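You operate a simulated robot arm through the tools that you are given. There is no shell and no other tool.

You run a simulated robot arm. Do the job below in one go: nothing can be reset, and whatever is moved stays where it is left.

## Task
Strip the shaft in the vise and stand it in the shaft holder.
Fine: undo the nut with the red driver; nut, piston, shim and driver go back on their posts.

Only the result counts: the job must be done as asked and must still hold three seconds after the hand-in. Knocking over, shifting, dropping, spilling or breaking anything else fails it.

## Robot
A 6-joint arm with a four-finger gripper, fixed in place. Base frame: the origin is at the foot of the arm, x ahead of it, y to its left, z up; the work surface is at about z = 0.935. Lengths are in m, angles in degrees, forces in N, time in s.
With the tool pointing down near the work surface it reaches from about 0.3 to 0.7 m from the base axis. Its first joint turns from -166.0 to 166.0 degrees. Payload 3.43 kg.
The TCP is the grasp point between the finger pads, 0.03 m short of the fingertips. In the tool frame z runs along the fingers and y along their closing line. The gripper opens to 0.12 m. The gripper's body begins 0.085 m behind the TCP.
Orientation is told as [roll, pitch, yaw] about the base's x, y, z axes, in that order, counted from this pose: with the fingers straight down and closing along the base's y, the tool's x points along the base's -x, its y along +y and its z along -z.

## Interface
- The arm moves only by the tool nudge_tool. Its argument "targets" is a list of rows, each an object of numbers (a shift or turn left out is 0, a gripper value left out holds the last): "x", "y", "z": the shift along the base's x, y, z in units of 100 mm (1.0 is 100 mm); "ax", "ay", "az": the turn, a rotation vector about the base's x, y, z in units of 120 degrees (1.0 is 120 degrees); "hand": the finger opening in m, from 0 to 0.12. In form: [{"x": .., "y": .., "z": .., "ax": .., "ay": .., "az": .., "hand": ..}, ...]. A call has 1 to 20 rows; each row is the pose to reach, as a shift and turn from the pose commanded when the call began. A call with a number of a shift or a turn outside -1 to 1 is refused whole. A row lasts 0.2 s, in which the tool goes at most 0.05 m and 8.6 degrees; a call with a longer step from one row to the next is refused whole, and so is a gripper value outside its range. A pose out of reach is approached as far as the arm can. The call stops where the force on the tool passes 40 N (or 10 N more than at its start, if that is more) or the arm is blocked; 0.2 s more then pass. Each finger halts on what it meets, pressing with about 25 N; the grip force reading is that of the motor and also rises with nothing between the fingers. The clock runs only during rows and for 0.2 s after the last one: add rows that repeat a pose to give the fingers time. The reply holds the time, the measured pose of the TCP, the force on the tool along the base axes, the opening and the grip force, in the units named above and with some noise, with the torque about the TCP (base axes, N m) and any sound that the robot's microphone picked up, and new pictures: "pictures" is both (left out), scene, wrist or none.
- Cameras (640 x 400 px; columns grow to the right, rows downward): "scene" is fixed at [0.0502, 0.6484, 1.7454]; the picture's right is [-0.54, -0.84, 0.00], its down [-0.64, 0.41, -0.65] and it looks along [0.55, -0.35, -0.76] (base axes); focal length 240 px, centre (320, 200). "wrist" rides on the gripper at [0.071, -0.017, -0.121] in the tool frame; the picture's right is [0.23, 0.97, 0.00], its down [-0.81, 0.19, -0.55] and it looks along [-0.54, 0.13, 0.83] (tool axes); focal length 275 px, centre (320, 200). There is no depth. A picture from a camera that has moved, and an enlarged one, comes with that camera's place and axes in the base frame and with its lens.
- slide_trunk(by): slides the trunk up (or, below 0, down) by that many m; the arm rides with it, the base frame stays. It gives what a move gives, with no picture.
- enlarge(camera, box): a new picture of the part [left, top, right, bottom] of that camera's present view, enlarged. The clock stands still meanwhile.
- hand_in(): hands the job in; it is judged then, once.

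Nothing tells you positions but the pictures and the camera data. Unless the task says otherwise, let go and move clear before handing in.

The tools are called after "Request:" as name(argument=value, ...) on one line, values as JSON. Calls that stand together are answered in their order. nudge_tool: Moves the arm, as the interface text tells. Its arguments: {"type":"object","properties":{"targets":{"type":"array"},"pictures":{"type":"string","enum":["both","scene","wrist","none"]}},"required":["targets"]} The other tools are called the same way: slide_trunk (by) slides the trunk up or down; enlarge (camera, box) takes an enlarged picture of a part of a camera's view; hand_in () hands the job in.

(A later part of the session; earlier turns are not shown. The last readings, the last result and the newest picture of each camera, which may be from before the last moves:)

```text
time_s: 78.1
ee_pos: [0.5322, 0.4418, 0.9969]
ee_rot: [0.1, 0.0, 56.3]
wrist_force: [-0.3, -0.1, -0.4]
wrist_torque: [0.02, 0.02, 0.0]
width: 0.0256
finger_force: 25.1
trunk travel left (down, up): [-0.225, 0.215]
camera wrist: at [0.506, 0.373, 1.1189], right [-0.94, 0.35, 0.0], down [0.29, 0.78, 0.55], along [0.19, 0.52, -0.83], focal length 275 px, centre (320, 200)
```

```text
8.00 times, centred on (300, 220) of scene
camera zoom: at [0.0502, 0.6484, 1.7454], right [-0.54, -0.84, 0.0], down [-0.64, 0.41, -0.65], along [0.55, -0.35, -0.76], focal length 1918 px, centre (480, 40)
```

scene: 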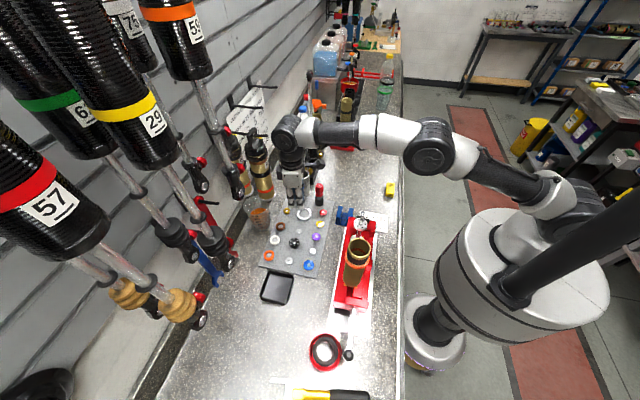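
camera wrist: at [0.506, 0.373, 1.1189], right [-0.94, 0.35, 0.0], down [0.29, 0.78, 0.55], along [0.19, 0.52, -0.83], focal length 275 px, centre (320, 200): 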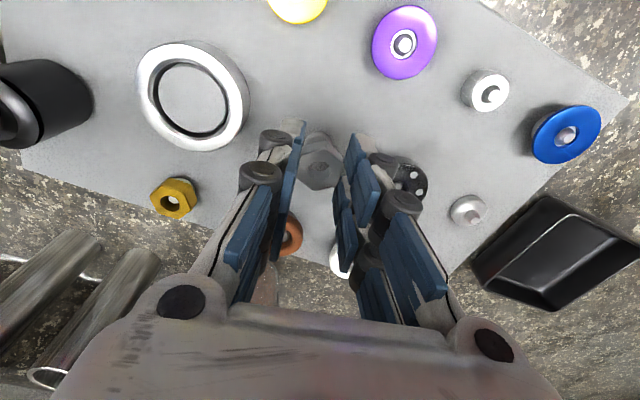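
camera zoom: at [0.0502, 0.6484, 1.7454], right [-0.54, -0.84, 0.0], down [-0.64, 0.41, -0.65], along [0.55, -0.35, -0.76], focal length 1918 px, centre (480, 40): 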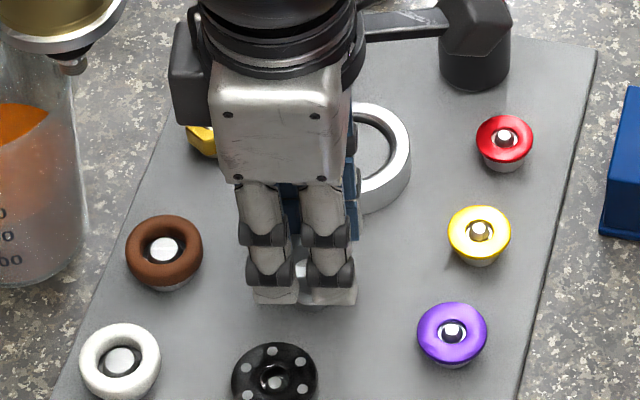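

Request:
nudge_tool(targets=[{"x": -0.006, "y": -0.008, "z": -0.04}, {"x": -0.006, "y": -0.008, "z": -0.08}, {"x": -0.006, "y": -0.008, "z": -0.11}, {"x": -0.006, "y": -0.008, "z": -0.14}, {"x": -0.006, "y": -0.008, "z": -0.16}], pictures="none")

Request:
enlarge(camera="wrist", box=[270, 100, 370, 200])

Request:
enlarge(camera="scene", box=[280, 205, 320, 255])

```text
time_s: 79.3
ee_pos: [0.5311, 0.4403, 0.9816]
ee_rot: [0.0, 0.0, 56.4]
wrist_force: [0.3, -0.2, 1.3]
wrist_torque: [0.01, 0.0, -0.01]
width: 0.0254
finger_force: 25.4
trunk travel left (down, up): [-0.225, 0.215]
```

```text
4.00 times, centred on (320, 150) of wrist
camera zoom: at [0.5054, 0.3718, 1.1029], right [-0.94, 0.35, 0.0], down [0.29, 0.78, 0.55], along [0.19, 0.52, -0.83], focal length 1101 px, centre (320, 400)
```

zoom: 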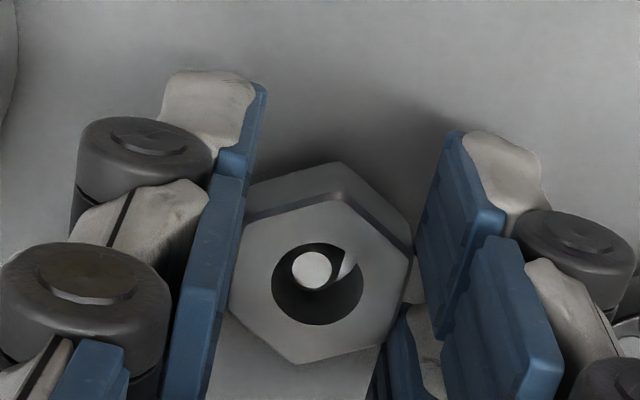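

```text
8.00 times, centred on (300, 230) of scene
camera zoom: at [0.0502, 0.6484, 1.7454], right [-0.54, -0.84, 0.0], down [-0.64, 0.41, -0.65], along [0.55, -0.35, -0.76], focal length 1918 px, centre (480, -40)
```

zoom: 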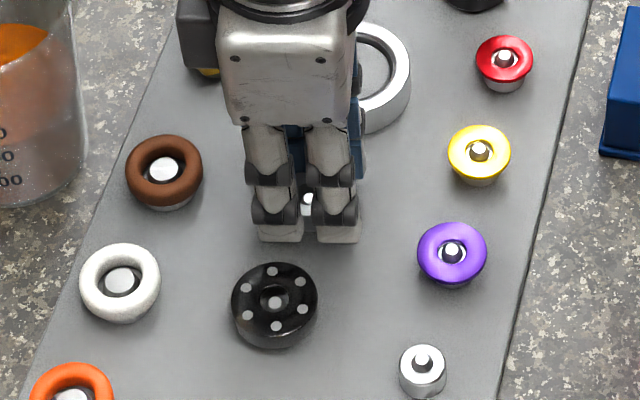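

The pin is showing through the nut's bore. I'll lower the last bit until it contacts the boss.

Request:
nudge_tool(targets=[{"z": -0.015}, {"z": -0.03}, {"z": -0.04}], pictures="none")

```text
time_s: 80.1
ee_pos: [0.5317, 0.4392, 0.9798]
ee_rot: [-0.1, -0.3, 56.3]
wrist_force: [-2.7, -0.3, 22.3]
wrist_torque: [-0.02, 0.08, 0.01]
width: 0.0257
finger_force: 24.8
trunk travel left (down, up): [-0.225, 0.215]
```

The nut is seated on the boss. I'll relieve the pressure, open a little and rise straight up.

Request:
nudge_tool(targets=[{"z": 0.025}, {"z": 0.025, "hand": 0.03}, {"z": 0.025, "hand": 0.036}, {"z": 0.025, "hand": 0.04}, {"z": 0.025, "hand": 0.04}, {"z": 0.1, "hand": 0.04}, {"z": 0.3, "hand": 0.04}, {"z": 0.6, "hand": 0.04}, {"z": 1.0, "hand": 0.04}], pictures="wrist")

Request:
enlarge(camera="wrist", box=[260, 80, 380, 200])

Request:
enlarge(camera="scene", box=[270, 205, 320, 265])

```text
time_s: 82.1
ee_pos: [0.533, 0.4412, 1.0764]
ee_rot: [0.1, 0.1, 56.2]
wrist_force: [-0.6, 0.2, 0.0]
wrist_torque: [0.03, -0.01, -0.02]
width: 0.0399
finger_force: 0.0
trunk travel left (down, up): [-0.225, 0.215]
camera wrist: at [0.5063, 0.3722, 1.1977], right [-0.94, 0.35, 0.0], down [0.29, 0.78, 0.55], along [0.19, 0.52, -0.83], focal length 275 px, centre (320, 200)
```

wrist: 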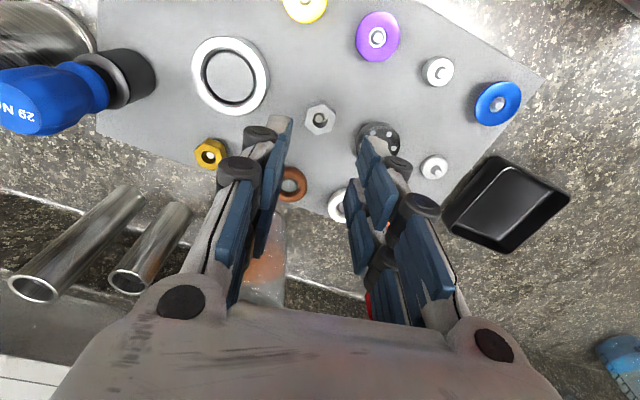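

```text
3.33 times, centred on (320, 140) of wrist
camera zoom: at [0.5063, 0.3722, 1.1977], right [-0.94, 0.35, 0.0], down [0.29, 0.78, 0.55], along [0.19, 0.52, -0.83], focal length 918 px, centre (320, 400)
```

zoom: 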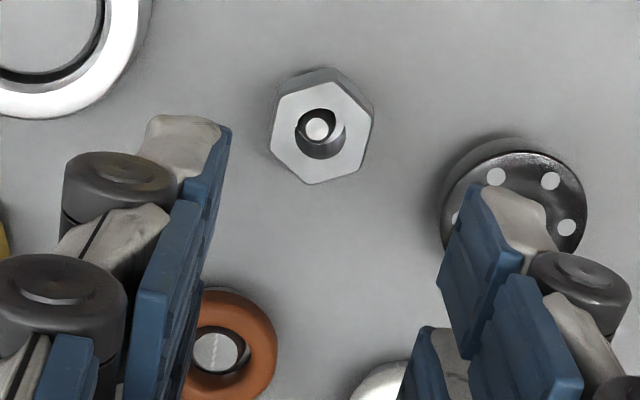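

```text
6.67 times, centred on (295, 235) of scene
camera zoom: at [0.0502, 0.6484, 1.7454], right [-0.54, -0.84, 0.0], down [-0.64, 0.41, -0.65], along [0.55, -0.35, -0.76], focal length 1598 px, centre (487, -33)
```

zoom: 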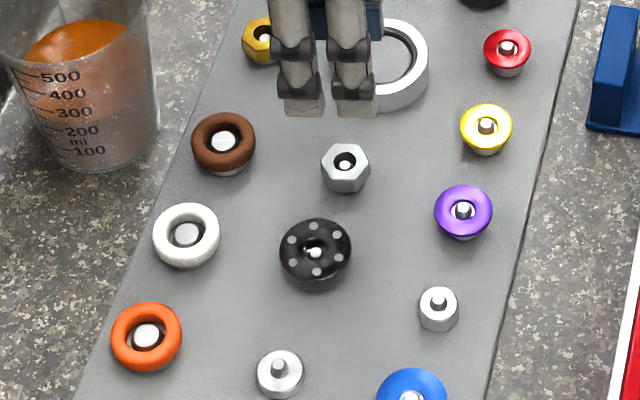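

The nut is on its post. Next is the piston: I'll go back over the shaft, turning to yaw ~135° so the fingers close across the vise, away from the gold tube.

Request:
nudge_tool(targets=[{"z": 0.3, "hand": 0.065}, {"z": 0.6, "x": -0.2, "y": -0.1, "az": 0.06}, {"z": 0.9, "x": -0.4, "y": -0.2, "az": 0.12}, {"z": 1.0, "x": -0.6, "y": -0.35, "az": 0.18}, {"z": 1.0, "x": -0.8, "y": -0.45, "az": 0.24}, {"z": 1.0, "x": -1.0, "y": -0.55, "az": 0.3}], pictures="none")

Request:
nudge_tool(targets=[{"z": 0.3, "x": -0.15, "y": -0.1, "az": 0.06}, {"z": 0.6, "x": -0.35, "y": -0.2, "az": 0.12}, {"z": 0.85, "x": -0.55, "y": -0.3, "az": 0.18}, {"z": 0.85, "x": -0.75, "y": -0.45, "az": 0.24}, {"z": 0.85, "x": -0.95, "y": -0.55, "az": 0.3}, {"z": 0.85, "x": -0.99, "y": -0.6, "az": 0.356}, {"z": 0.85, "x": -0.99, "y": -0.6, "az": 0.356}], pictures="both")

Request:
enlarge(camera="wrist", box=[270, 80, 370, 180])

```text
time_s: 83.5
ee_pos: [0.4312, 0.386, 1.1779]
ee_rot: [0.0, 0.1, 92.4]
wrist_force: [-0.2, 0.1, 0.2]
wrist_torque: [-0.01, -0.02, -0.02]
width: 0.0652
finger_force: 0.1
trunk travel left (down, up): [-0.225, 0.215]
```

```text
time_s: 85.1
ee_pos: [0.3318, 0.3245, 1.2623]
ee_rot: [-0.1, 0.1, 135.1]
wrist_force: [-0.4, -0.6, 0.1]
wrist_torque: [0.01, 0.01, 0.0]
width: 0.0652
finger_force: 0.1
trunk travel left (down, up): [-0.225, 0.215]
camera wrist: at [0.3934, 0.286, 1.3839], right [-0.52, -0.85, 0.0], down [-0.71, 0.44, 0.55], along [-0.47, 0.29, -0.83], focal length 275 px, centre (320, 200)
```

scene: 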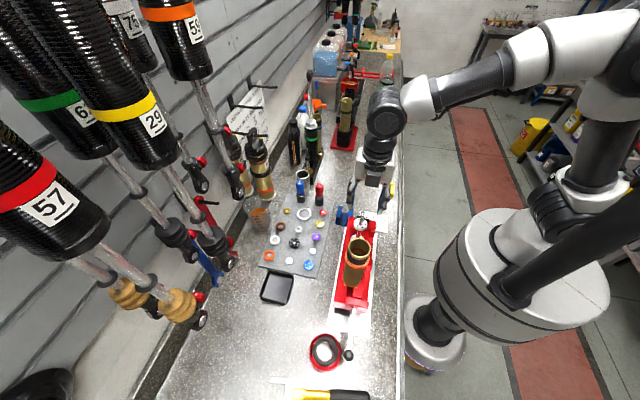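
wrist: 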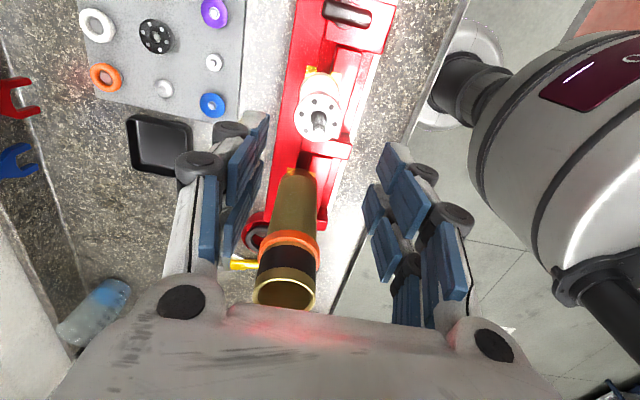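

```text
4.00 times, centred on (320, 130) of wrist
camera zoom: at [0.3934, 0.286, 1.3839], right [-0.52, -0.85, 0.0], down [-0.71, 0.44, 0.55], along [-0.47, 0.29, -0.83], focal length 1101 px, centre (320, 480)
```

zoom: 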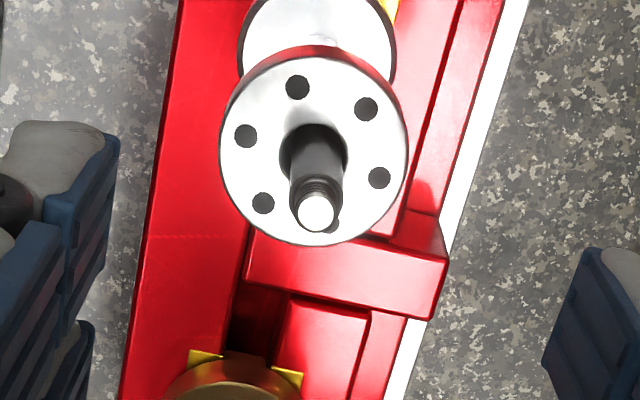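

The piston is loose on the shaft and centred within 2 mm of the tool axis. I'll correct that and descend so the fingertips sit just above the piston's lower face.

Request:
nudge_tool(targets=[{"x": 0.023, "y": 0.003, "z": -0.25}, {"x": 0.023, "y": 0.003, "z": -0.5}, {"x": 0.023, "y": 0.003, "z": -0.75}, {"x": 0.023, "y": 0.003, "z": -0.93}, {"x": 0.023, "y": 0.003, "z": -0.93}], pictures="wrist")

Request:
enlarge(camera="wrist", box=[250, 90, 390, 210])

Request:
enlarge(camera="scene", box=[342, 205, 382, 245])

```text
time_s: 86.3
ee_pos: [0.3346, 0.3269, 1.1717]
ee_rot: [0.0, 0.1, 134.9]
wrist_force: [0.9, 0.3, 0.6]
wrist_torque: [-0.02, -0.03, 0.03]
width: 0.0651
finger_force: 0.0
trunk travel left (down, up): [-0.225, 0.215]
camera wrist: at [0.3961, 0.2867, 1.2917], right [-0.53, -0.85, 0.0], down [-0.71, 0.44, 0.55], along [-0.47, 0.29, -0.83], focal length 275 px, centre (320, 200)
```

wrist: 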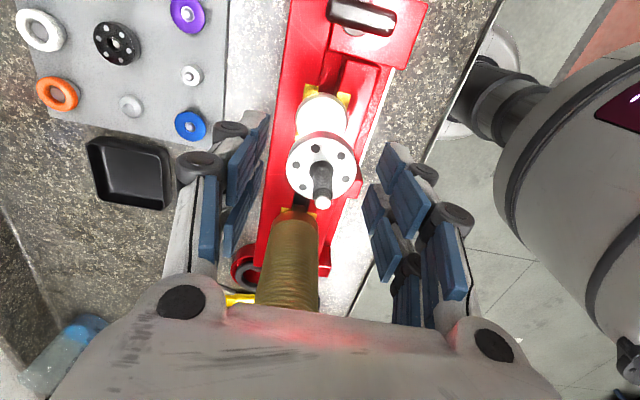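

```text
3.33 times, centred on (320, 150) of wrist
camera zoom: at [0.3961, 0.2867, 1.2917], right [-0.53, -0.85, 0.0], down [-0.71, 0.44, 0.55], along [-0.47, 0.29, -0.83], focal length 918 px, centre (320, 367)
```

zoom: 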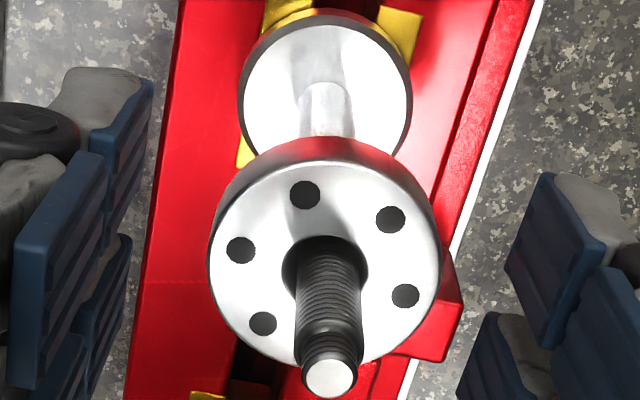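

```text
10.00 times, centred on (362, 225) of scene
camera zoom: at [0.0502, 0.6484, 1.7454], right [-0.54, -0.84, 0.0], down [-0.64, 0.41, -0.65], along [0.55, -0.35, -0.76], focal length 2397 px, centre (-100, -50)
```

zoom: 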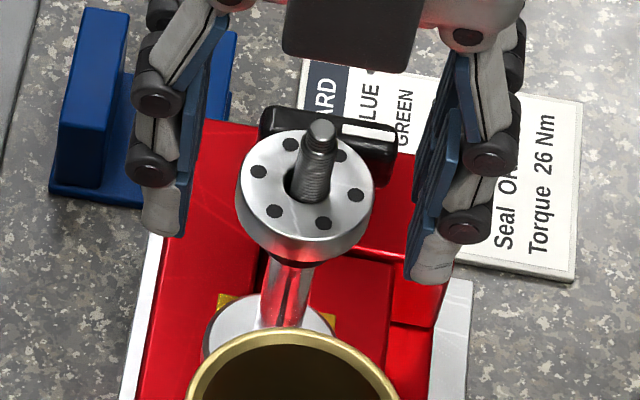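

The piston is centred between the fingers. I'll close on it.

Request:
nudge_tool(targets=[{"hand": 0.05}, {"hand": 0.04}, {"hand": 0.03}, {"hand": 0.03}, {"hand": 0.03}], pictures="none")

Request:
enlarge(camera="scene", box=[342, 205, 382, 245])

```text
time_s: 87.5
ee_pos: [0.3344, 0.3256, 1.1716]
ee_rot: [0.1, 0.2, 135.1]
wrist_force: [-2.4, -0.4, -0.5]
wrist_torque: [-0.03, 0.08, 0.01]
width: 0.0382
finger_force: 25.3
trunk travel left (down, up): [-0.225, 0.215]
```

```text
10.00 times, centred on (362, 225) of scene
camera zoom: at [0.0502, 0.6484, 1.7454], right [-0.54, -0.84, 0.0], down [-0.64, 0.41, -0.65], along [0.55, -0.35, -0.76], focal length 2397 px, centre (-100, -50)
```

zoom: 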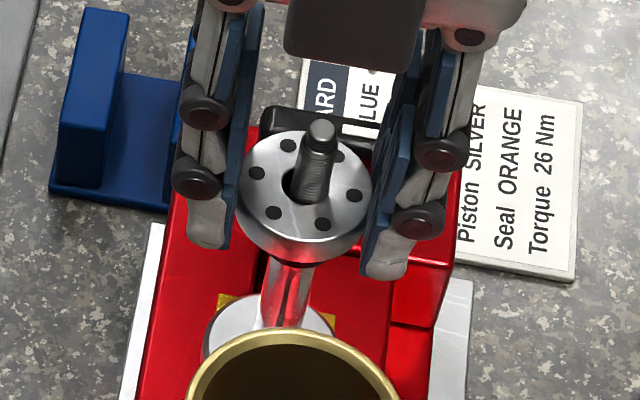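

The piston is held at 38.2 mm. I'll lift it slowly off the shaft and check the shim stays behind.

Request:
nudge_tool(targets=[{"z": 0.03}, {"z": 0.08}, {"z": 0.16}, {"z": 0.28}, {"z": 0.42}, {"z": 0.56}, {"z": 0.7}, {"z": 0.8}, {"z": 0.8}], pictures="wrist")

Request:
enlarge(camera="scene", box=[342, 195, 382, 245])

Request:
enlarge(camera="wrist", box=[260, 70, 380, 190])

```text
time_s: 89.5
ee_pos: [0.3357, 0.3275, 1.2502]
ee_rot: [0.0, 0.1, 135.0]
wrist_force: [-0.8, 0.7, 0.0]
wrist_torque: [0.0, 0.01, -0.02]
width: 0.0382
finger_force: 25.1
trunk travel left (down, up): [-0.225, 0.215]
camera wrist: at [0.3964, 0.2891, 1.3707], right [-0.53, -0.85, 0.0], down [-0.71, 0.44, 0.55], along [-0.47, 0.29, -0.83], focal length 275 px, centre (320, 200)
```

wrist: 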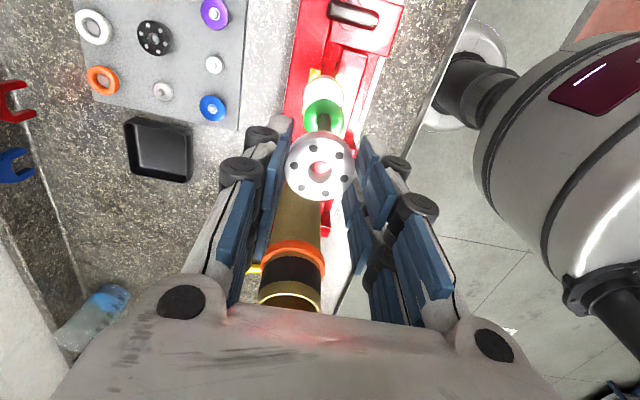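

```text
8.00 times, centred on (362, 220) of scene
camera zoom: at [0.0502, 0.6484, 1.7454], right [-0.54, -0.84, 0.0], down [-0.64, 0.41, -0.65], along [0.55, -0.35, -0.76], focal length 1918 px, centre (-16, 40)
```

zoom: 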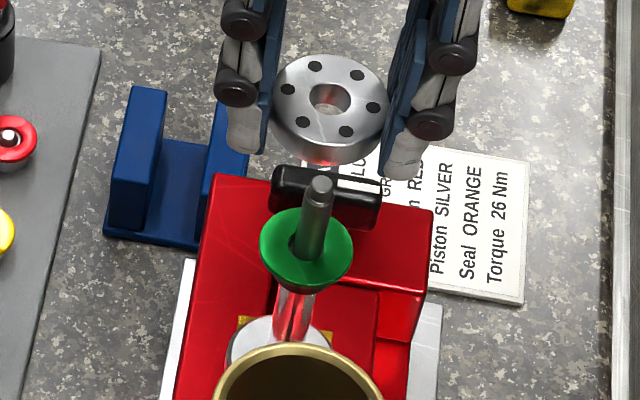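

```text
3.33 times, centred on (320, 130) of wrist
camera zoom: at [0.3964, 0.2891, 1.3707], right [-0.53, -0.85, 0.0], down [-0.71, 0.44, 0.55], along [-0.47, 0.29, -0.83], focal length 918 px, centre (320, 433)
```

zoom: 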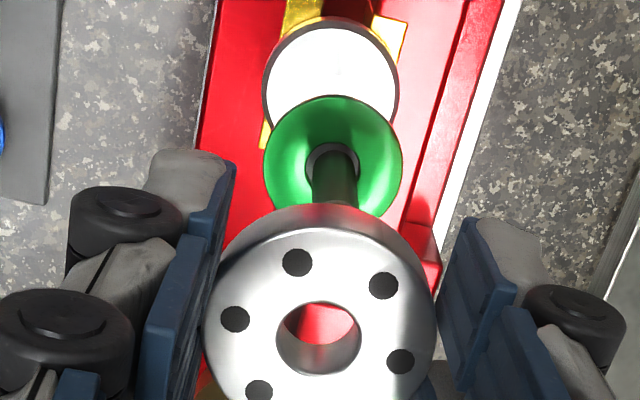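

The piston is off and the green shim is still on the shaft. I'll carry the piston to the wide post near (0.440, 0.531).

Request:
nudge_tool(targets=[{"x": 0.25, "y": 0.25, "z": 0.05}, {"x": 0.5, "y": 0.5, "z": 0.05}, {"x": 0.7, "y": 0.75, "z": 0.05}, {"x": 0.8, "y": 1.0, "z": 0.05}], pictures="none")

Request:
nudge_tool(targets=[{"x": 0.08, "y": 0.3, "z": -0.2}, {"x": 0.16, "y": 0.6, "z": -0.5}, {"x": 0.24, "y": 0.9, "z": -0.8}, {"x": 0.24, "y": 1.0, "z": -1.0}, {"x": 0.24, "y": 1.0, "z": -1.0}], pictures="both")

Request:
enlarge(camera="wrist", box=[250, 50, 390, 190])

Request:
enlarge(camera="scene", box=[260, 225, 320, 285])

```text
time_s: 90.5
ee_pos: [0.4145, 0.4254, 1.2528]
ee_rot: [0.2, 0.1, 135.1]
wrist_force: [0.0, 1.0, -0.6]
wrist_torque: [-0.03, 0.0, 0.0]
width: 0.0382
finger_force: 24.4
trunk travel left (down, up): [-0.225, 0.215]
```

```text
time_s: 91.7
ee_pos: [0.4398, 0.5275, 1.1531]
ee_rot: [0.1, 0.2, 134.9]
wrist_force: [-0.8, 0.8, 0.3]
wrist_torque: [0.0, -0.03, 0.01]
width: 0.0383
finger_force: 24.4
trunk travel left (down, up): [-0.225, 0.215]
camera wrist: at [0.4989, 0.4882, 1.2743], right [-0.53, -0.85, 0.0], down [-0.71, 0.44, 0.55], along [-0.47, 0.29, -0.83], focal length 275 px, centre (320, 200)
```

scene: 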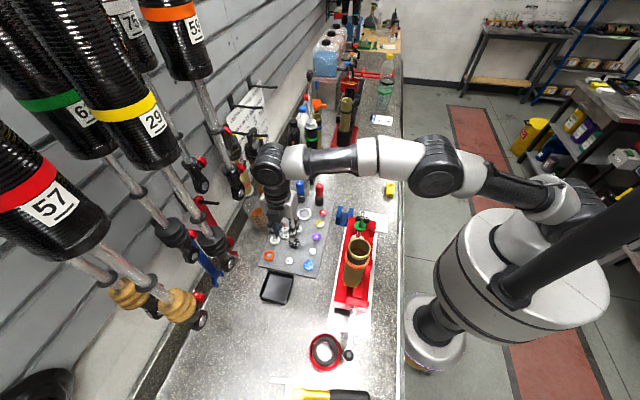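
wrist: 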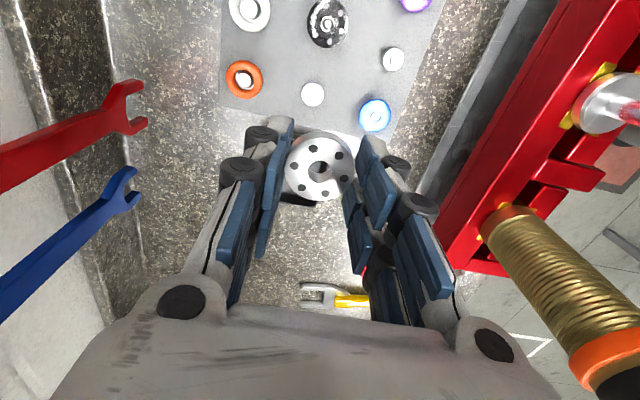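

```text
2.86 times, centred on (320, 120) of wrist
camera zoom: at [0.4989, 0.4882, 1.2743], right [-0.53, -0.85, 0.0], down [-0.71, 0.44, 0.55], along [-0.47, 0.29, -0.83], focal length 786 px, centre (320, 429)
```

zoom: 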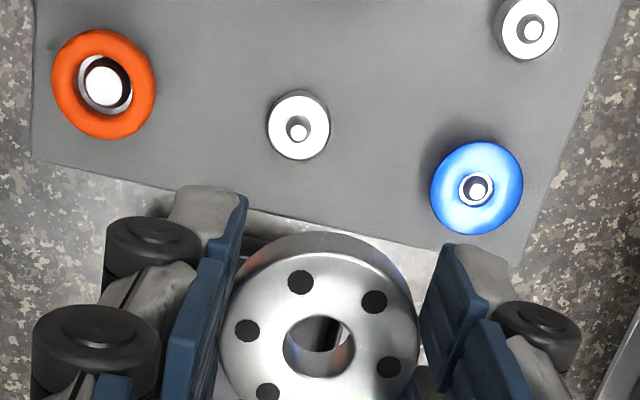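

```text
6.67 times, centred on (290, 255) of scene
camera zoom: at [0.0502, 0.6484, 1.7454], right [-0.54, -0.84, 0.0], down [-0.64, 0.41, -0.65], along [0.55, -0.35, -0.76], focal length 1598 px, centre (520, -167)
```

zoom: 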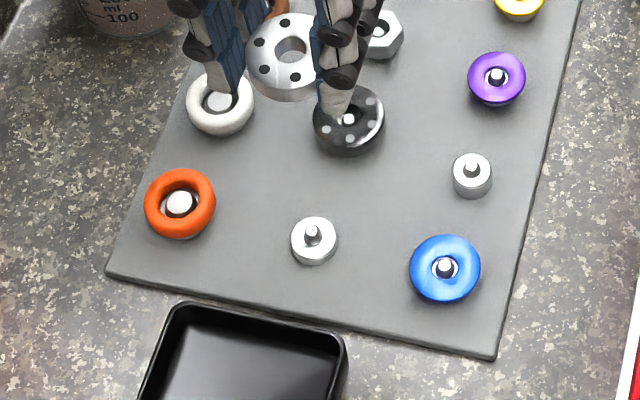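

The post measures about (0.4445, 0.534). I'll shift over it and go down partway, then recheck.

Request:
nudge_tool(targets=[{"x": 0.048, "y": 0.068, "z": -0.2}, {"x": 0.048, "y": 0.068, "z": -0.5}, {"x": 0.048, "y": 0.068, "z": -0.8}, {"x": 0.048, "y": 0.068, "z": -1.0}, {"x": 0.048, "y": 0.068, "z": -1.0}], pictures="wrist")

Request:
enlarge(camera="wrist", box=[260, 80, 380, 200])

Request:
enlarge(camera="scene", box=[265, 215, 315, 275])

```text
time_s: 92.9
ee_pos: [0.4438, 0.5349, 1.0558]
ee_rot: [0.0, 0.1, 135.0]
wrist_force: [0.7, 0.3, -0.4]
wrist_torque: [0.02, -0.01, -0.02]
width: 0.0385
finger_force: 25.0
trunk travel left (down, up): [-0.225, 0.215]
camera wrist: at [0.5047, 0.4956, 1.1763], right [-0.53, -0.85, 0.0], down [-0.71, 0.44, 0.55], along [-0.47, 0.29, -0.83], focal length 275 px, centre (320, 200)
```

wrist: 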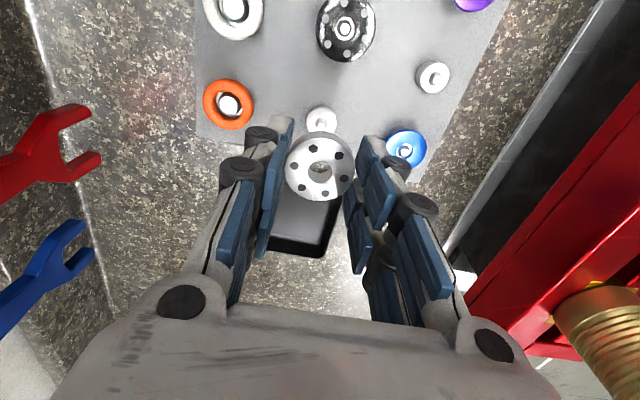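

```text
3.33 times, centred on (320, 140) of wrist
camera zoom: at [0.5047, 0.4956, 1.1763], right [-0.53, -0.85, 0.0], down [-0.71, 0.44, 0.55], along [-0.47, 0.29, -0.83], focal length 918 px, centre (320, 400)
```

zoom: 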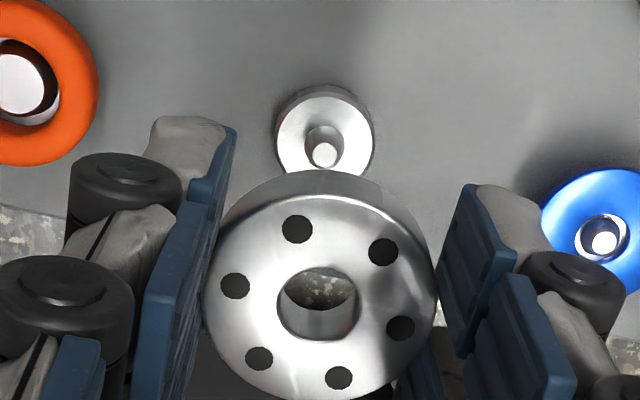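

```text
6.67 times, centred on (290, 245) of scene
camera zoom: at [0.0502, 0.6484, 1.7454], right [-0.54, -0.84, 0.0], down [-0.64, 0.41, -0.65], along [0.55, -0.35, -0.76], focal length 1598 px, centre (520, -100)
```

zoom: 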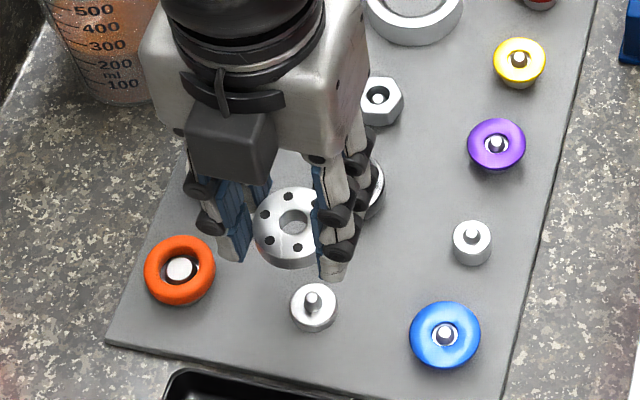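

Aligned within about 1.5 mm. I'll lower the piston over the pin.

Request:
nudge_tool(targets=[{"x": -0.006, "y": -0.013, "z": -0.2}, {"x": -0.006, "y": -0.013, "z": -0.4}, {"x": -0.006, "y": -0.013, "z": -0.55}, {"x": -0.006, "y": -0.013, "z": -0.63}], pictures="none")

Request:
enlarge(camera="wrist", box=[260, 80, 380, 200])

Request:
enlarge(camera="scene", box=[265, 215, 315, 275])

```text
time_s: 93.9
ee_pos: [0.443, 0.5316, 0.9912]
ee_rot: [0.1, 0.0, 135.0]
wrist_force: [0.3, 0.8, -0.4]
wrist_torque: [-0.03, 0.01, 0.04]
width: 0.0385
finger_force: 25.4
trunk travel left (down, up): [-0.225, 0.215]
```

```text
3.33 times, centred on (320, 140) of wrist
camera zoom: at [0.5052, 0.4944, 1.1119], right [-0.53, -0.85, 0.0], down [-0.71, 0.44, 0.55], along [-0.47, 0.29, -0.83], focal length 918 px, centre (320, 400)
```

zoom: 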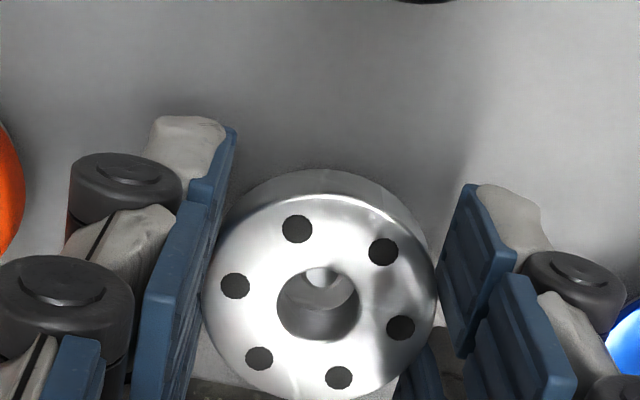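

```text
6.67 times, centred on (290, 245) of scene
camera zoom: at [0.0502, 0.6484, 1.7454], right [-0.54, -0.84, 0.0], down [-0.64, 0.41, -0.65], along [0.55, -0.35, -0.76], focal length 1598 px, centre (520, -100)
```

zoom: 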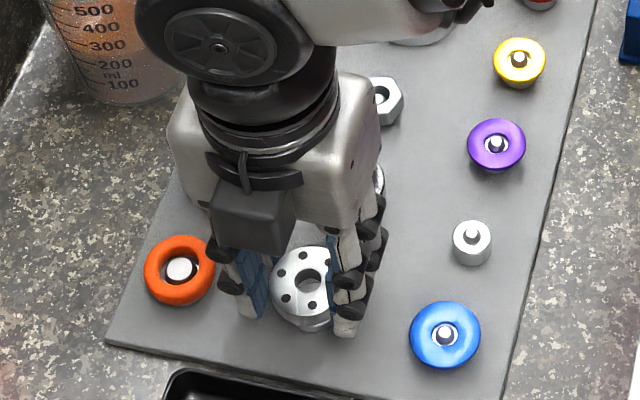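

The pin shows inside the piston bore. I'll lower until it makes contact.

Request:
nudge_tool(targets=[{"x": 0.0, "y": -0.003, "z": -0.03}, {"x": 0.0, "y": -0.003, "z": -0.06}, {"x": 0.0, "y": -0.003, "z": -0.08}, {"x": 0.0, "y": -0.003, "z": -0.1}, {"x": 0.0, "y": -0.003, "z": -0.115}], pictures="none")

Request:
enlarge(camera="wrist", box=[260, 80, 380, 200])

```text
time_s: 95.1
ee_pos: [0.4428, 0.5329, 0.9813]
ee_rot: [0.0, 0.2, 135.0]
wrist_force: [-0.6, 1.3, 0.1]
wrist_torque: [0.01, 0.0, 0.03]
width: 0.0382
finger_force: 24.7
trunk travel left (down, up): [-0.225, 0.215]
```

```text
3.33 times, centred on (320, 140) of wrist
camera zoom: at [0.5049, 0.4932, 1.1014], right [-0.53, -0.85, 0.0], down [-0.71, 0.44, 0.55], along [-0.47, 0.29, -0.83], focal length 918 px, centre (320, 400)
```

zoom: 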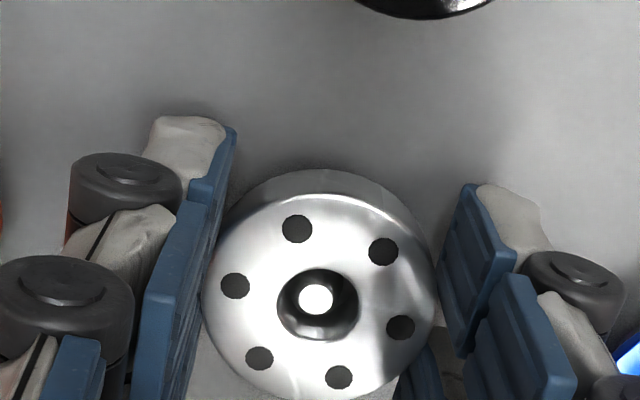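

Request:
nudge_tool(targets=[{"z": -0.01}, {"z": -0.02}, {"z": -0.03}, {"z": -0.04}], pictures="none")

```text
time_s: 96.1
ee_pos: [0.4429, 0.5324, 0.9766]
ee_rot: [-0.1, 0.1, 134.9]
wrist_force: [-0.3, -2.1, 6.5]
wrist_torque: [-0.06, 0.06, 0.01]
width: 0.0384
finger_force: 25.1
trunk travel left (down, up): [-0.225, 0.215]
```

Request:
nudge_tool(targets=[{"z": -0.01}, {"z": -0.015}], pictures="none")

Request:
enlarge(camera="wrist", box=[260, 80, 380, 200])

```text
time_s: 96.7
ee_pos: [0.4428, 0.5321, 0.9778]
ee_rot: [-0.3, 0.0, 135.0]
wrist_force: [0.4, -0.3, 18.3]
wrist_torque: [-0.04, 0.13, 0.0]
width: 0.0384
finger_force: 25.2
trunk travel left (down, up): [-0.225, 0.215]
```

```text
3.33 times, centred on (320, 140) of wrist
camera zoom: at [0.5042, 0.493, 1.099], right [-0.53, -0.85, 0.0], down [-0.71, 0.44, 0.55], along [-0.47, 0.29, -0.83], focal length 918 px, centre (320, 400)
```

zoom: 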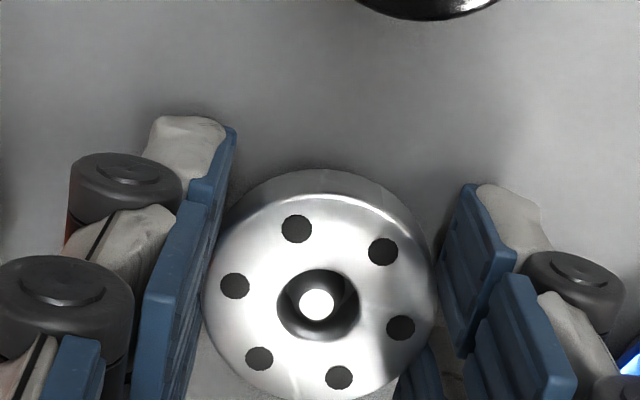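

The piston is seated on its post. I'll relieve the pressure, open slightly and go straight up.

Request:
nudge_tool(targets=[{"z": 0.02}, {"z": 0.02, "hand": 0.042}, {"z": 0.02, "hand": 0.048}, {"z": 0.02, "hand": 0.05}, {"z": 0.02, "hand": 0.05}, {"z": 0.1, "hand": 0.05}, {"z": 0.3, "hand": 0.05}, {"z": 0.6, "hand": 0.05}, {"z": 1.0, "hand": 0.05}], pictures="wrist")

Request:
enlarge(camera="wrist", box=[250, 60, 390, 180])

Request:
enlarge(camera="scene", box=[265, 215, 315, 275])

```text
time_s: 98.7
ee_pos: [0.4434, 0.5332, 1.0747]
ee_rot: [-0.1, 0.1, 134.9]
wrist_force: [0.3, -0.3, 0.1]
wrist_torque: [0.02, 0.0, -0.02]
width: 0.0501
finger_force: 0.0
trunk travel left (down, up): [-0.225, 0.215]
camera wrist: at [0.5044, 0.4943, 1.1966], right [-0.53, -0.85, 0.0], down [-0.71, 0.44, 0.55], along [-0.47, 0.29, -0.83], focal length 275 px, centre (320, 200)
```

wrist: 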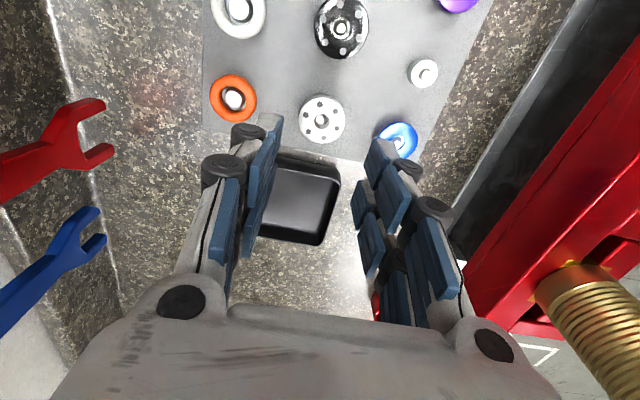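

```text
3.33 times, centred on (320, 120) of wrist
camera zoom: at [0.5044, 0.4943, 1.1966], right [-0.53, -0.85, 0.0], down [-0.71, 0.44, 0.55], along [-0.47, 0.29, -0.83], focal length 918 px, centre (320, 467)
```

zoom: 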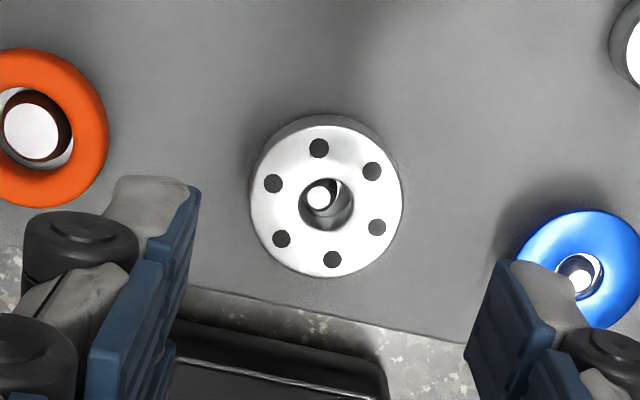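

```text
6.67 times, centred on (290, 245) of scene
camera zoom: at [0.0502, 0.6484, 1.7454], right [-0.54, -0.84, 0.0], down [-0.64, 0.41, -0.65], along [0.55, -0.35, -0.76], focal length 1598 px, centre (520, -100)
```

zoom: 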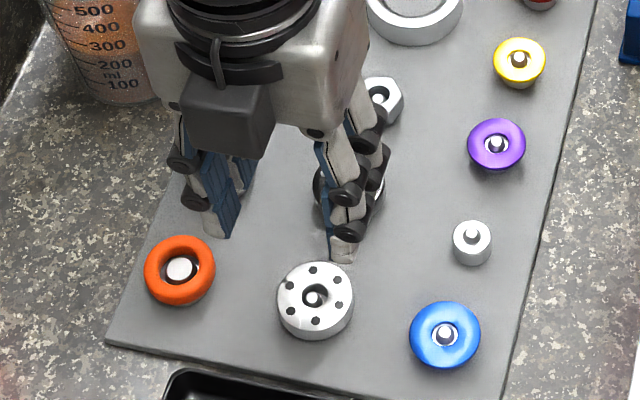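

The piston is on its post. I'll go back for the shim, keeping yaw 135°.

Request:
nudge_tool(targets=[{"z": 0.35}, {"z": 0.7, "hand": 0.06}, {"z": 1.0, "y": -0.2, "hand": 0.06}, {"z": 1.0, "x": -0.1, "y": -0.6, "hand": 0.06}, {"z": 1.0, "x": -0.2, "y": -1.0, "hand": 0.06}], pictures="none")

Request:
nudge_tool(targets=[{"z": 0.4, "x": -0.2, "y": -0.3}, {"z": 0.8, "x": -0.5, "y": -0.6}, {"z": 0.8, "x": -0.7, "y": -0.85}, {"z": 0.8, "x": -0.9, "y": -1.0}, {"z": 0.8, "x": -0.9, "y": -1.0}], pictures="wrist")

Request:
enlarge(camera="wrist", box=[260, 60, 380, 180])

Request:
enlarge(camera="scene", box=[347, 210, 377, 245])

```text
time_s: 99.9
ee_pos: [0.4236, 0.4295, 1.176]
ee_rot: [-0.1, 0.0, 134.9]
wrist_force: [0.0, -0.4, -0.3]
wrist_torque: [0.03, 0.01, 0.0]
width: 0.0599
finger_force: 0.1
trunk travel left (down, up): [-0.225, 0.215]
```

```text
refused: row 1 steps farther than a row can; nothing moved
```

```text
3.33 times, centred on (320, 120) of wrist
camera zoom: at [0.485, 0.3904, 1.2972], right [-0.53, -0.85, 0.0], down [-0.71, 0.44, 0.55], along [-0.47, 0.29, -0.83], focal length 918 px, centre (320, 467)
```

zoom: 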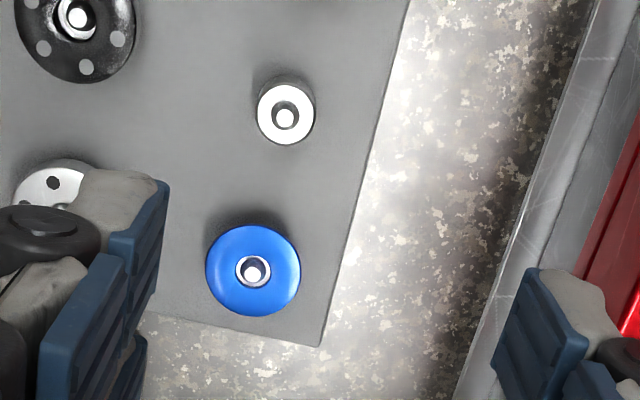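

```text
11.43 times, centred on (362, 228) of scene
camera zoom: at [0.0502, 0.6484, 1.7454], right [-0.54, -0.84, 0.0], down [-0.64, 0.41, -0.65], along [0.55, -0.35, -0.76], focal length 2739 px, centre (-160, -114)
```

zoom: 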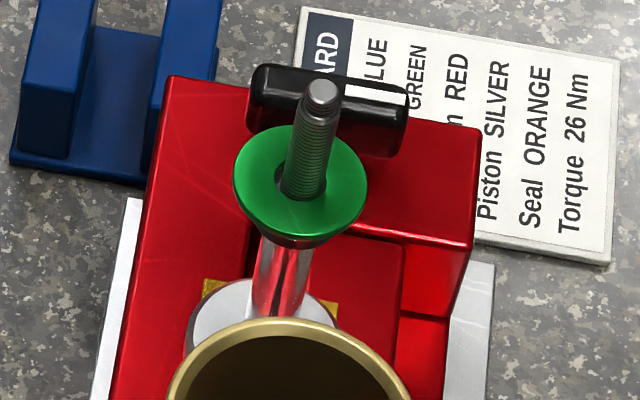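

That move was refused because the first step was too long, so nothing moved. I noted the shim post at about (0.427, 0.442) and will redo the move in shorter steps.

Request:
nudge_tool(targets=[{"z": 0.3, "x": -0.15, "y": -0.2}, {"z": 0.6, "x": -0.35, "y": -0.45}, {"z": 0.8, "x": -0.6, "y": -0.7}, {"z": 0.8, "x": -0.8, "y": -0.95}, {"z": 0.8, "x": -0.9, "y": -1.0}, {"z": 0.8, "x": -0.9, "y": -1.0}], pictures="wrist")

Request:
enlarge(camera="wrist", box=[260, 60, 380, 180])

```text
time_s: 101.3
ee_pos: [0.3359, 0.3326, 1.254]
ee_rot: [-0.1, 0.1, 135.1]
wrist_force: [0.4, -0.4, 1.0]
wrist_torque: [0.03, 0.03, 0.02]
width: 0.0602
finger_force: 0.1
trunk travel left (down, up): [-0.225, 0.215]
camera wrist: at [0.3957, 0.2931, 1.3761], right [-0.53, -0.85, 0.0], down [-0.71, 0.44, 0.55], along [-0.47, 0.29, -0.83], focal length 275 px, centre (320, 200)
```

wrist: 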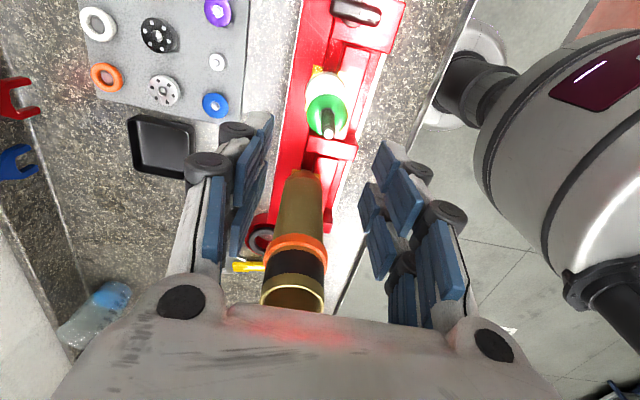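

```text
3.33 times, centred on (320, 120) of wrist
camera zoom: at [0.3957, 0.2931, 1.3761], right [-0.53, -0.85, 0.0], down [-0.71, 0.44, 0.55], along [-0.47, 0.29, -0.83], focal length 918 px, centre (320, 467)
```

zoom: 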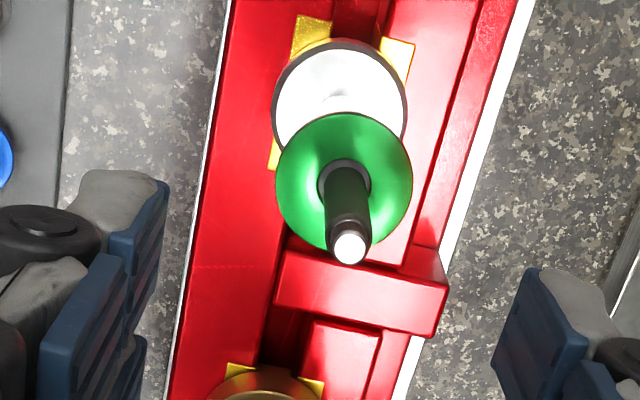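

I measure the shim about 7 mm off the tool axis. I'll centre over it and go down so the tips sit about 4 mm below the shim's edge.

Request:
nudge_tool(targets=[{"x": -0.007, "y": -0.067}, {"x": -0.007, "y": -0.067, "z": -0.25}, {"x": -0.007, "y": -0.067, "z": -0.5}, {"x": -0.007, "y": -0.067, "z": -0.75}, {"x": -0.007, "y": -0.067, "z": -0.92}, {"x": -0.007, "y": -0.067, "z": -0.92}], pictures="wrist")

Request:
enlarge(camera="wrist", box=[250, 80, 390, 200])

Request:
enlarge(camera="scene", box=[342, 205, 382, 245])

```text
time_s: 102.7
ee_pos: [0.3312, 0.3251, 1.1631]
ee_rot: [-0.1, 0.1, 135.0]
wrist_force: [0.4, -0.1, -0.4]
wrist_torque: [-0.04, -0.03, -0.01]
width: 0.0601
finger_force: 0.1
trunk travel left (down, up): [-0.225, 0.215]
camera wrist: at [0.3933, 0.2866, 1.2841], right [-0.53, -0.85, 0.0], down [-0.71, 0.44, 0.55], along [-0.47, 0.29, -0.83], focal length 275 px, centre (320, 200)
```

wrist: 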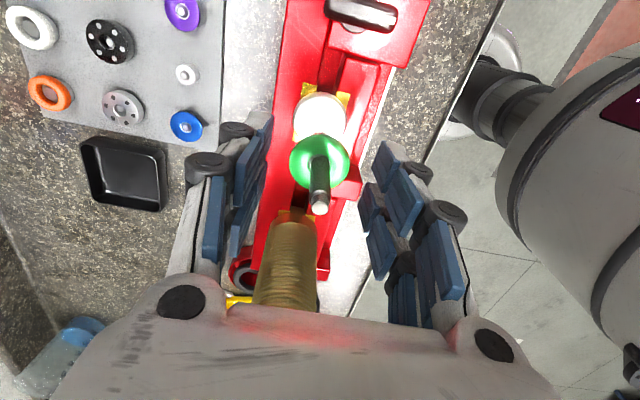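

```text
3.33 times, centred on (320, 140) of wrist
camera zoom: at [0.3933, 0.2866, 1.2841], right [-0.53, -0.85, 0.0], down [-0.71, 0.44, 0.55], along [-0.47, 0.29, -0.83], focal length 918 px, centre (320, 400)
```

zoom: 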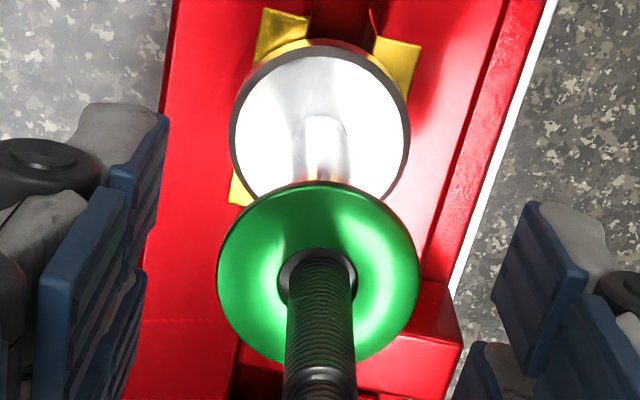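

```text
10.00 times, centred on (362, 225) of scene
camera zoom: at [0.0502, 0.6484, 1.7454], right [-0.54, -0.84, 0.0], down [-0.64, 0.41, -0.65], along [0.55, -0.35, -0.76], focal length 2397 px, centre (-100, -50)
```

zoom: 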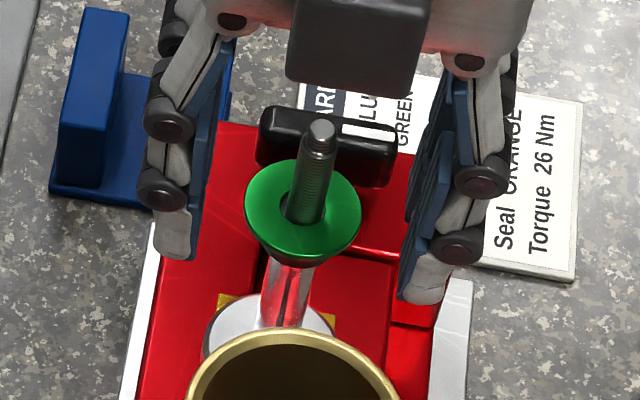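

Centred. I'll go down another 2 mm and close gently on the shim.

Request:
nudge_tool(targets=[{"z": -0.02}, {"z": -0.02, "hand": 0.05}, {"z": -0.02, "hand": 0.042}, {"z": -0.02, "hand": 0.036}, {"z": -0.02, "hand": 0.03}, {"z": -0.02, "hand": 0.028}, {"z": -0.02, "hand": 0.028}], pictures="wrist")

Request:
enlarge(camera="wrist", box=[250, 80, 390, 200])

Request:
enlarge(camera="scene", box=[342, 205, 382, 245])

```text
time_s: 104.3
ee_pos: [0.3314, 0.3252, 1.1609]
ee_rot: [0.0, 0.1, 135.0]
wrist_force: [1.9, -0.5, 0.6]
wrist_torque: [-0.04, 0.0, -0.01]
width: 0.0327
finger_force: 24.6
trunk travel left (down, up): [-0.225, 0.215]
camera wrist: at [0.3935, 0.2863, 1.2823], right [-0.53, -0.85, 0.0], down [-0.71, 0.44, 0.55], along [-0.47, 0.29, -0.83], focal length 275 px, centre (320, 200)
```

wrist: 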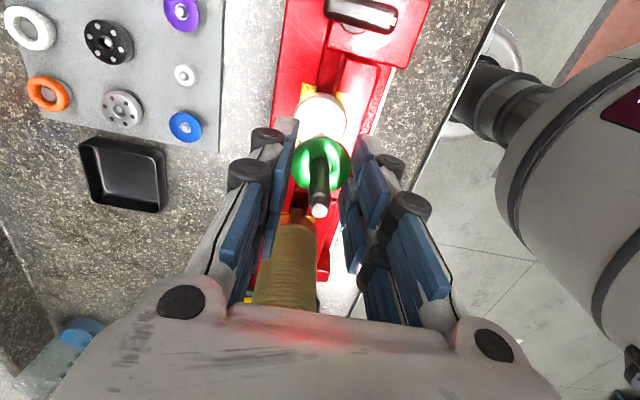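

```text
3.33 times, centred on (320, 140) of wrist
camera zoom: at [0.3935, 0.2863, 1.2823], right [-0.53, -0.85, 0.0], down [-0.71, 0.44, 0.55], along [-0.47, 0.29, -0.83], focal length 918 px, centre (320, 400)
```

zoom: 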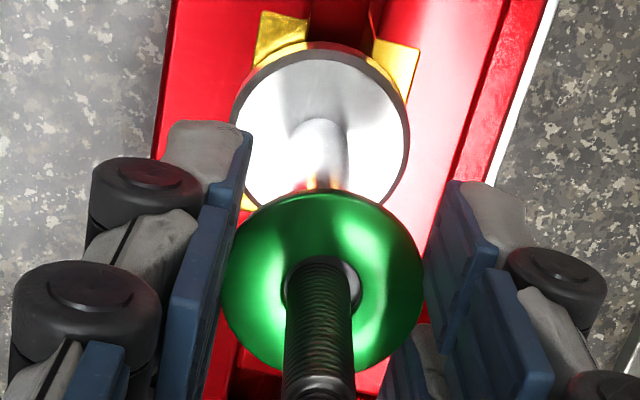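

```text
10.00 times, centred on (362, 225) of scene
camera zoom: at [0.0502, 0.6484, 1.7454], right [-0.54, -0.84, 0.0], down [-0.64, 0.41, -0.65], along [0.55, -0.35, -0.76], focal length 2397 px, centre (-100, -50)
```

zoom: 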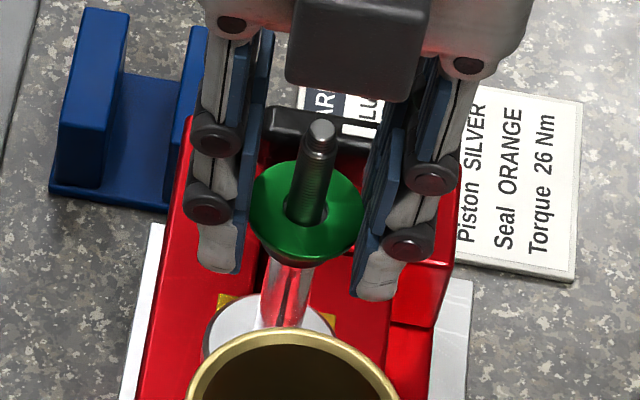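

The shim is held at 32.7 mm. I'll lift it slowly off the thread.

Request:
nudge_tool(targets=[{"z": 0.02}, {"z": 0.06}, {"z": 0.12}, {"z": 0.2}, {"z": 0.3}, {"z": 0.4}, {"z": 0.5}, {"z": 0.6}, {"z": 0.7}, {"z": 0.8}, {"z": 0.9}], pictures="wrist")

Request:
enlarge(camera="wrist", box=[250, 60, 390, 200])

Request:
enlarge(camera="scene", box=[342, 190, 382, 245])

```text
time_s: 106.7
ee_pos: [0.3321, 0.3256, 1.2512]
ee_rot: [0.1, 0.2, 135.0]
wrist_force: [-0.3, 0.5, 0.7]
wrist_torque: [-0.01, 0.03, -0.01]
width: 0.0328
finger_force: 25.4
trunk travel left (down, up): [-0.225, 0.215]
camera wrist: at [0.3941, 0.2865, 1.3728], right [-0.53, -0.85, 0.0], down [-0.71, 0.44, 0.55], along [-0.47, 0.29, -0.83], focal length 275 px, centre (320, 200)
```

wrist: 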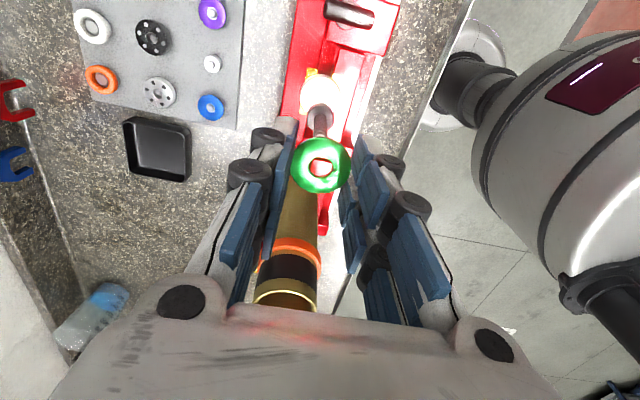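

```text
2.86 times, centred on (320, 130) of wrist
camera zoom: at [0.3941, 0.2865, 1.3728], right [-0.53, -0.85, 0.0], down [-0.71, 0.44, 0.55], along [-0.47, 0.29, -0.83], focal length 786 px, centre (320, 400)
```

zoom: 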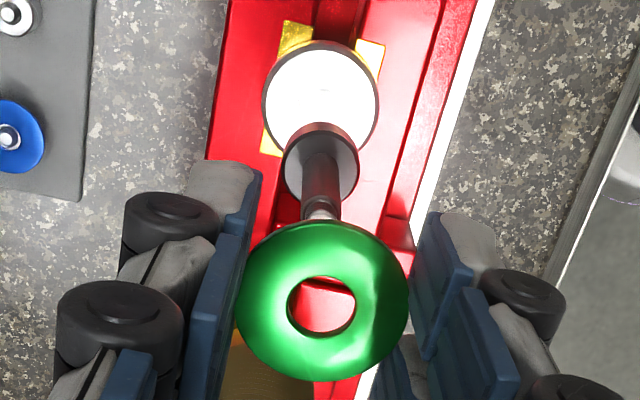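

```text
7.27 times, centred on (362, 218) of scene
camera zoom: at [0.0502, 0.6484, 1.7454], right [-0.54, -0.84, 0.0], down [-0.64, 0.41, -0.65], along [0.55, -0.35, -0.76], focal length 1743 px, centre (14, 73)
```

zoom: 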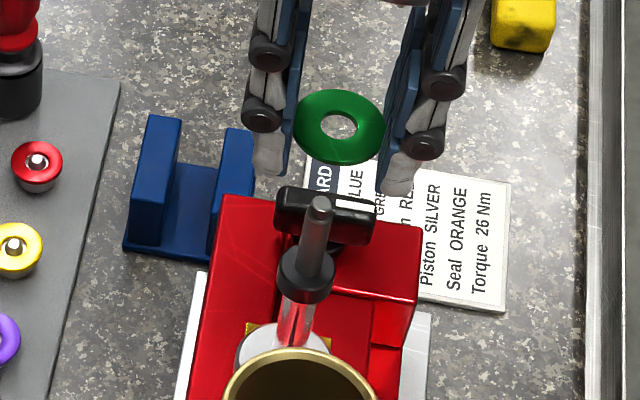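

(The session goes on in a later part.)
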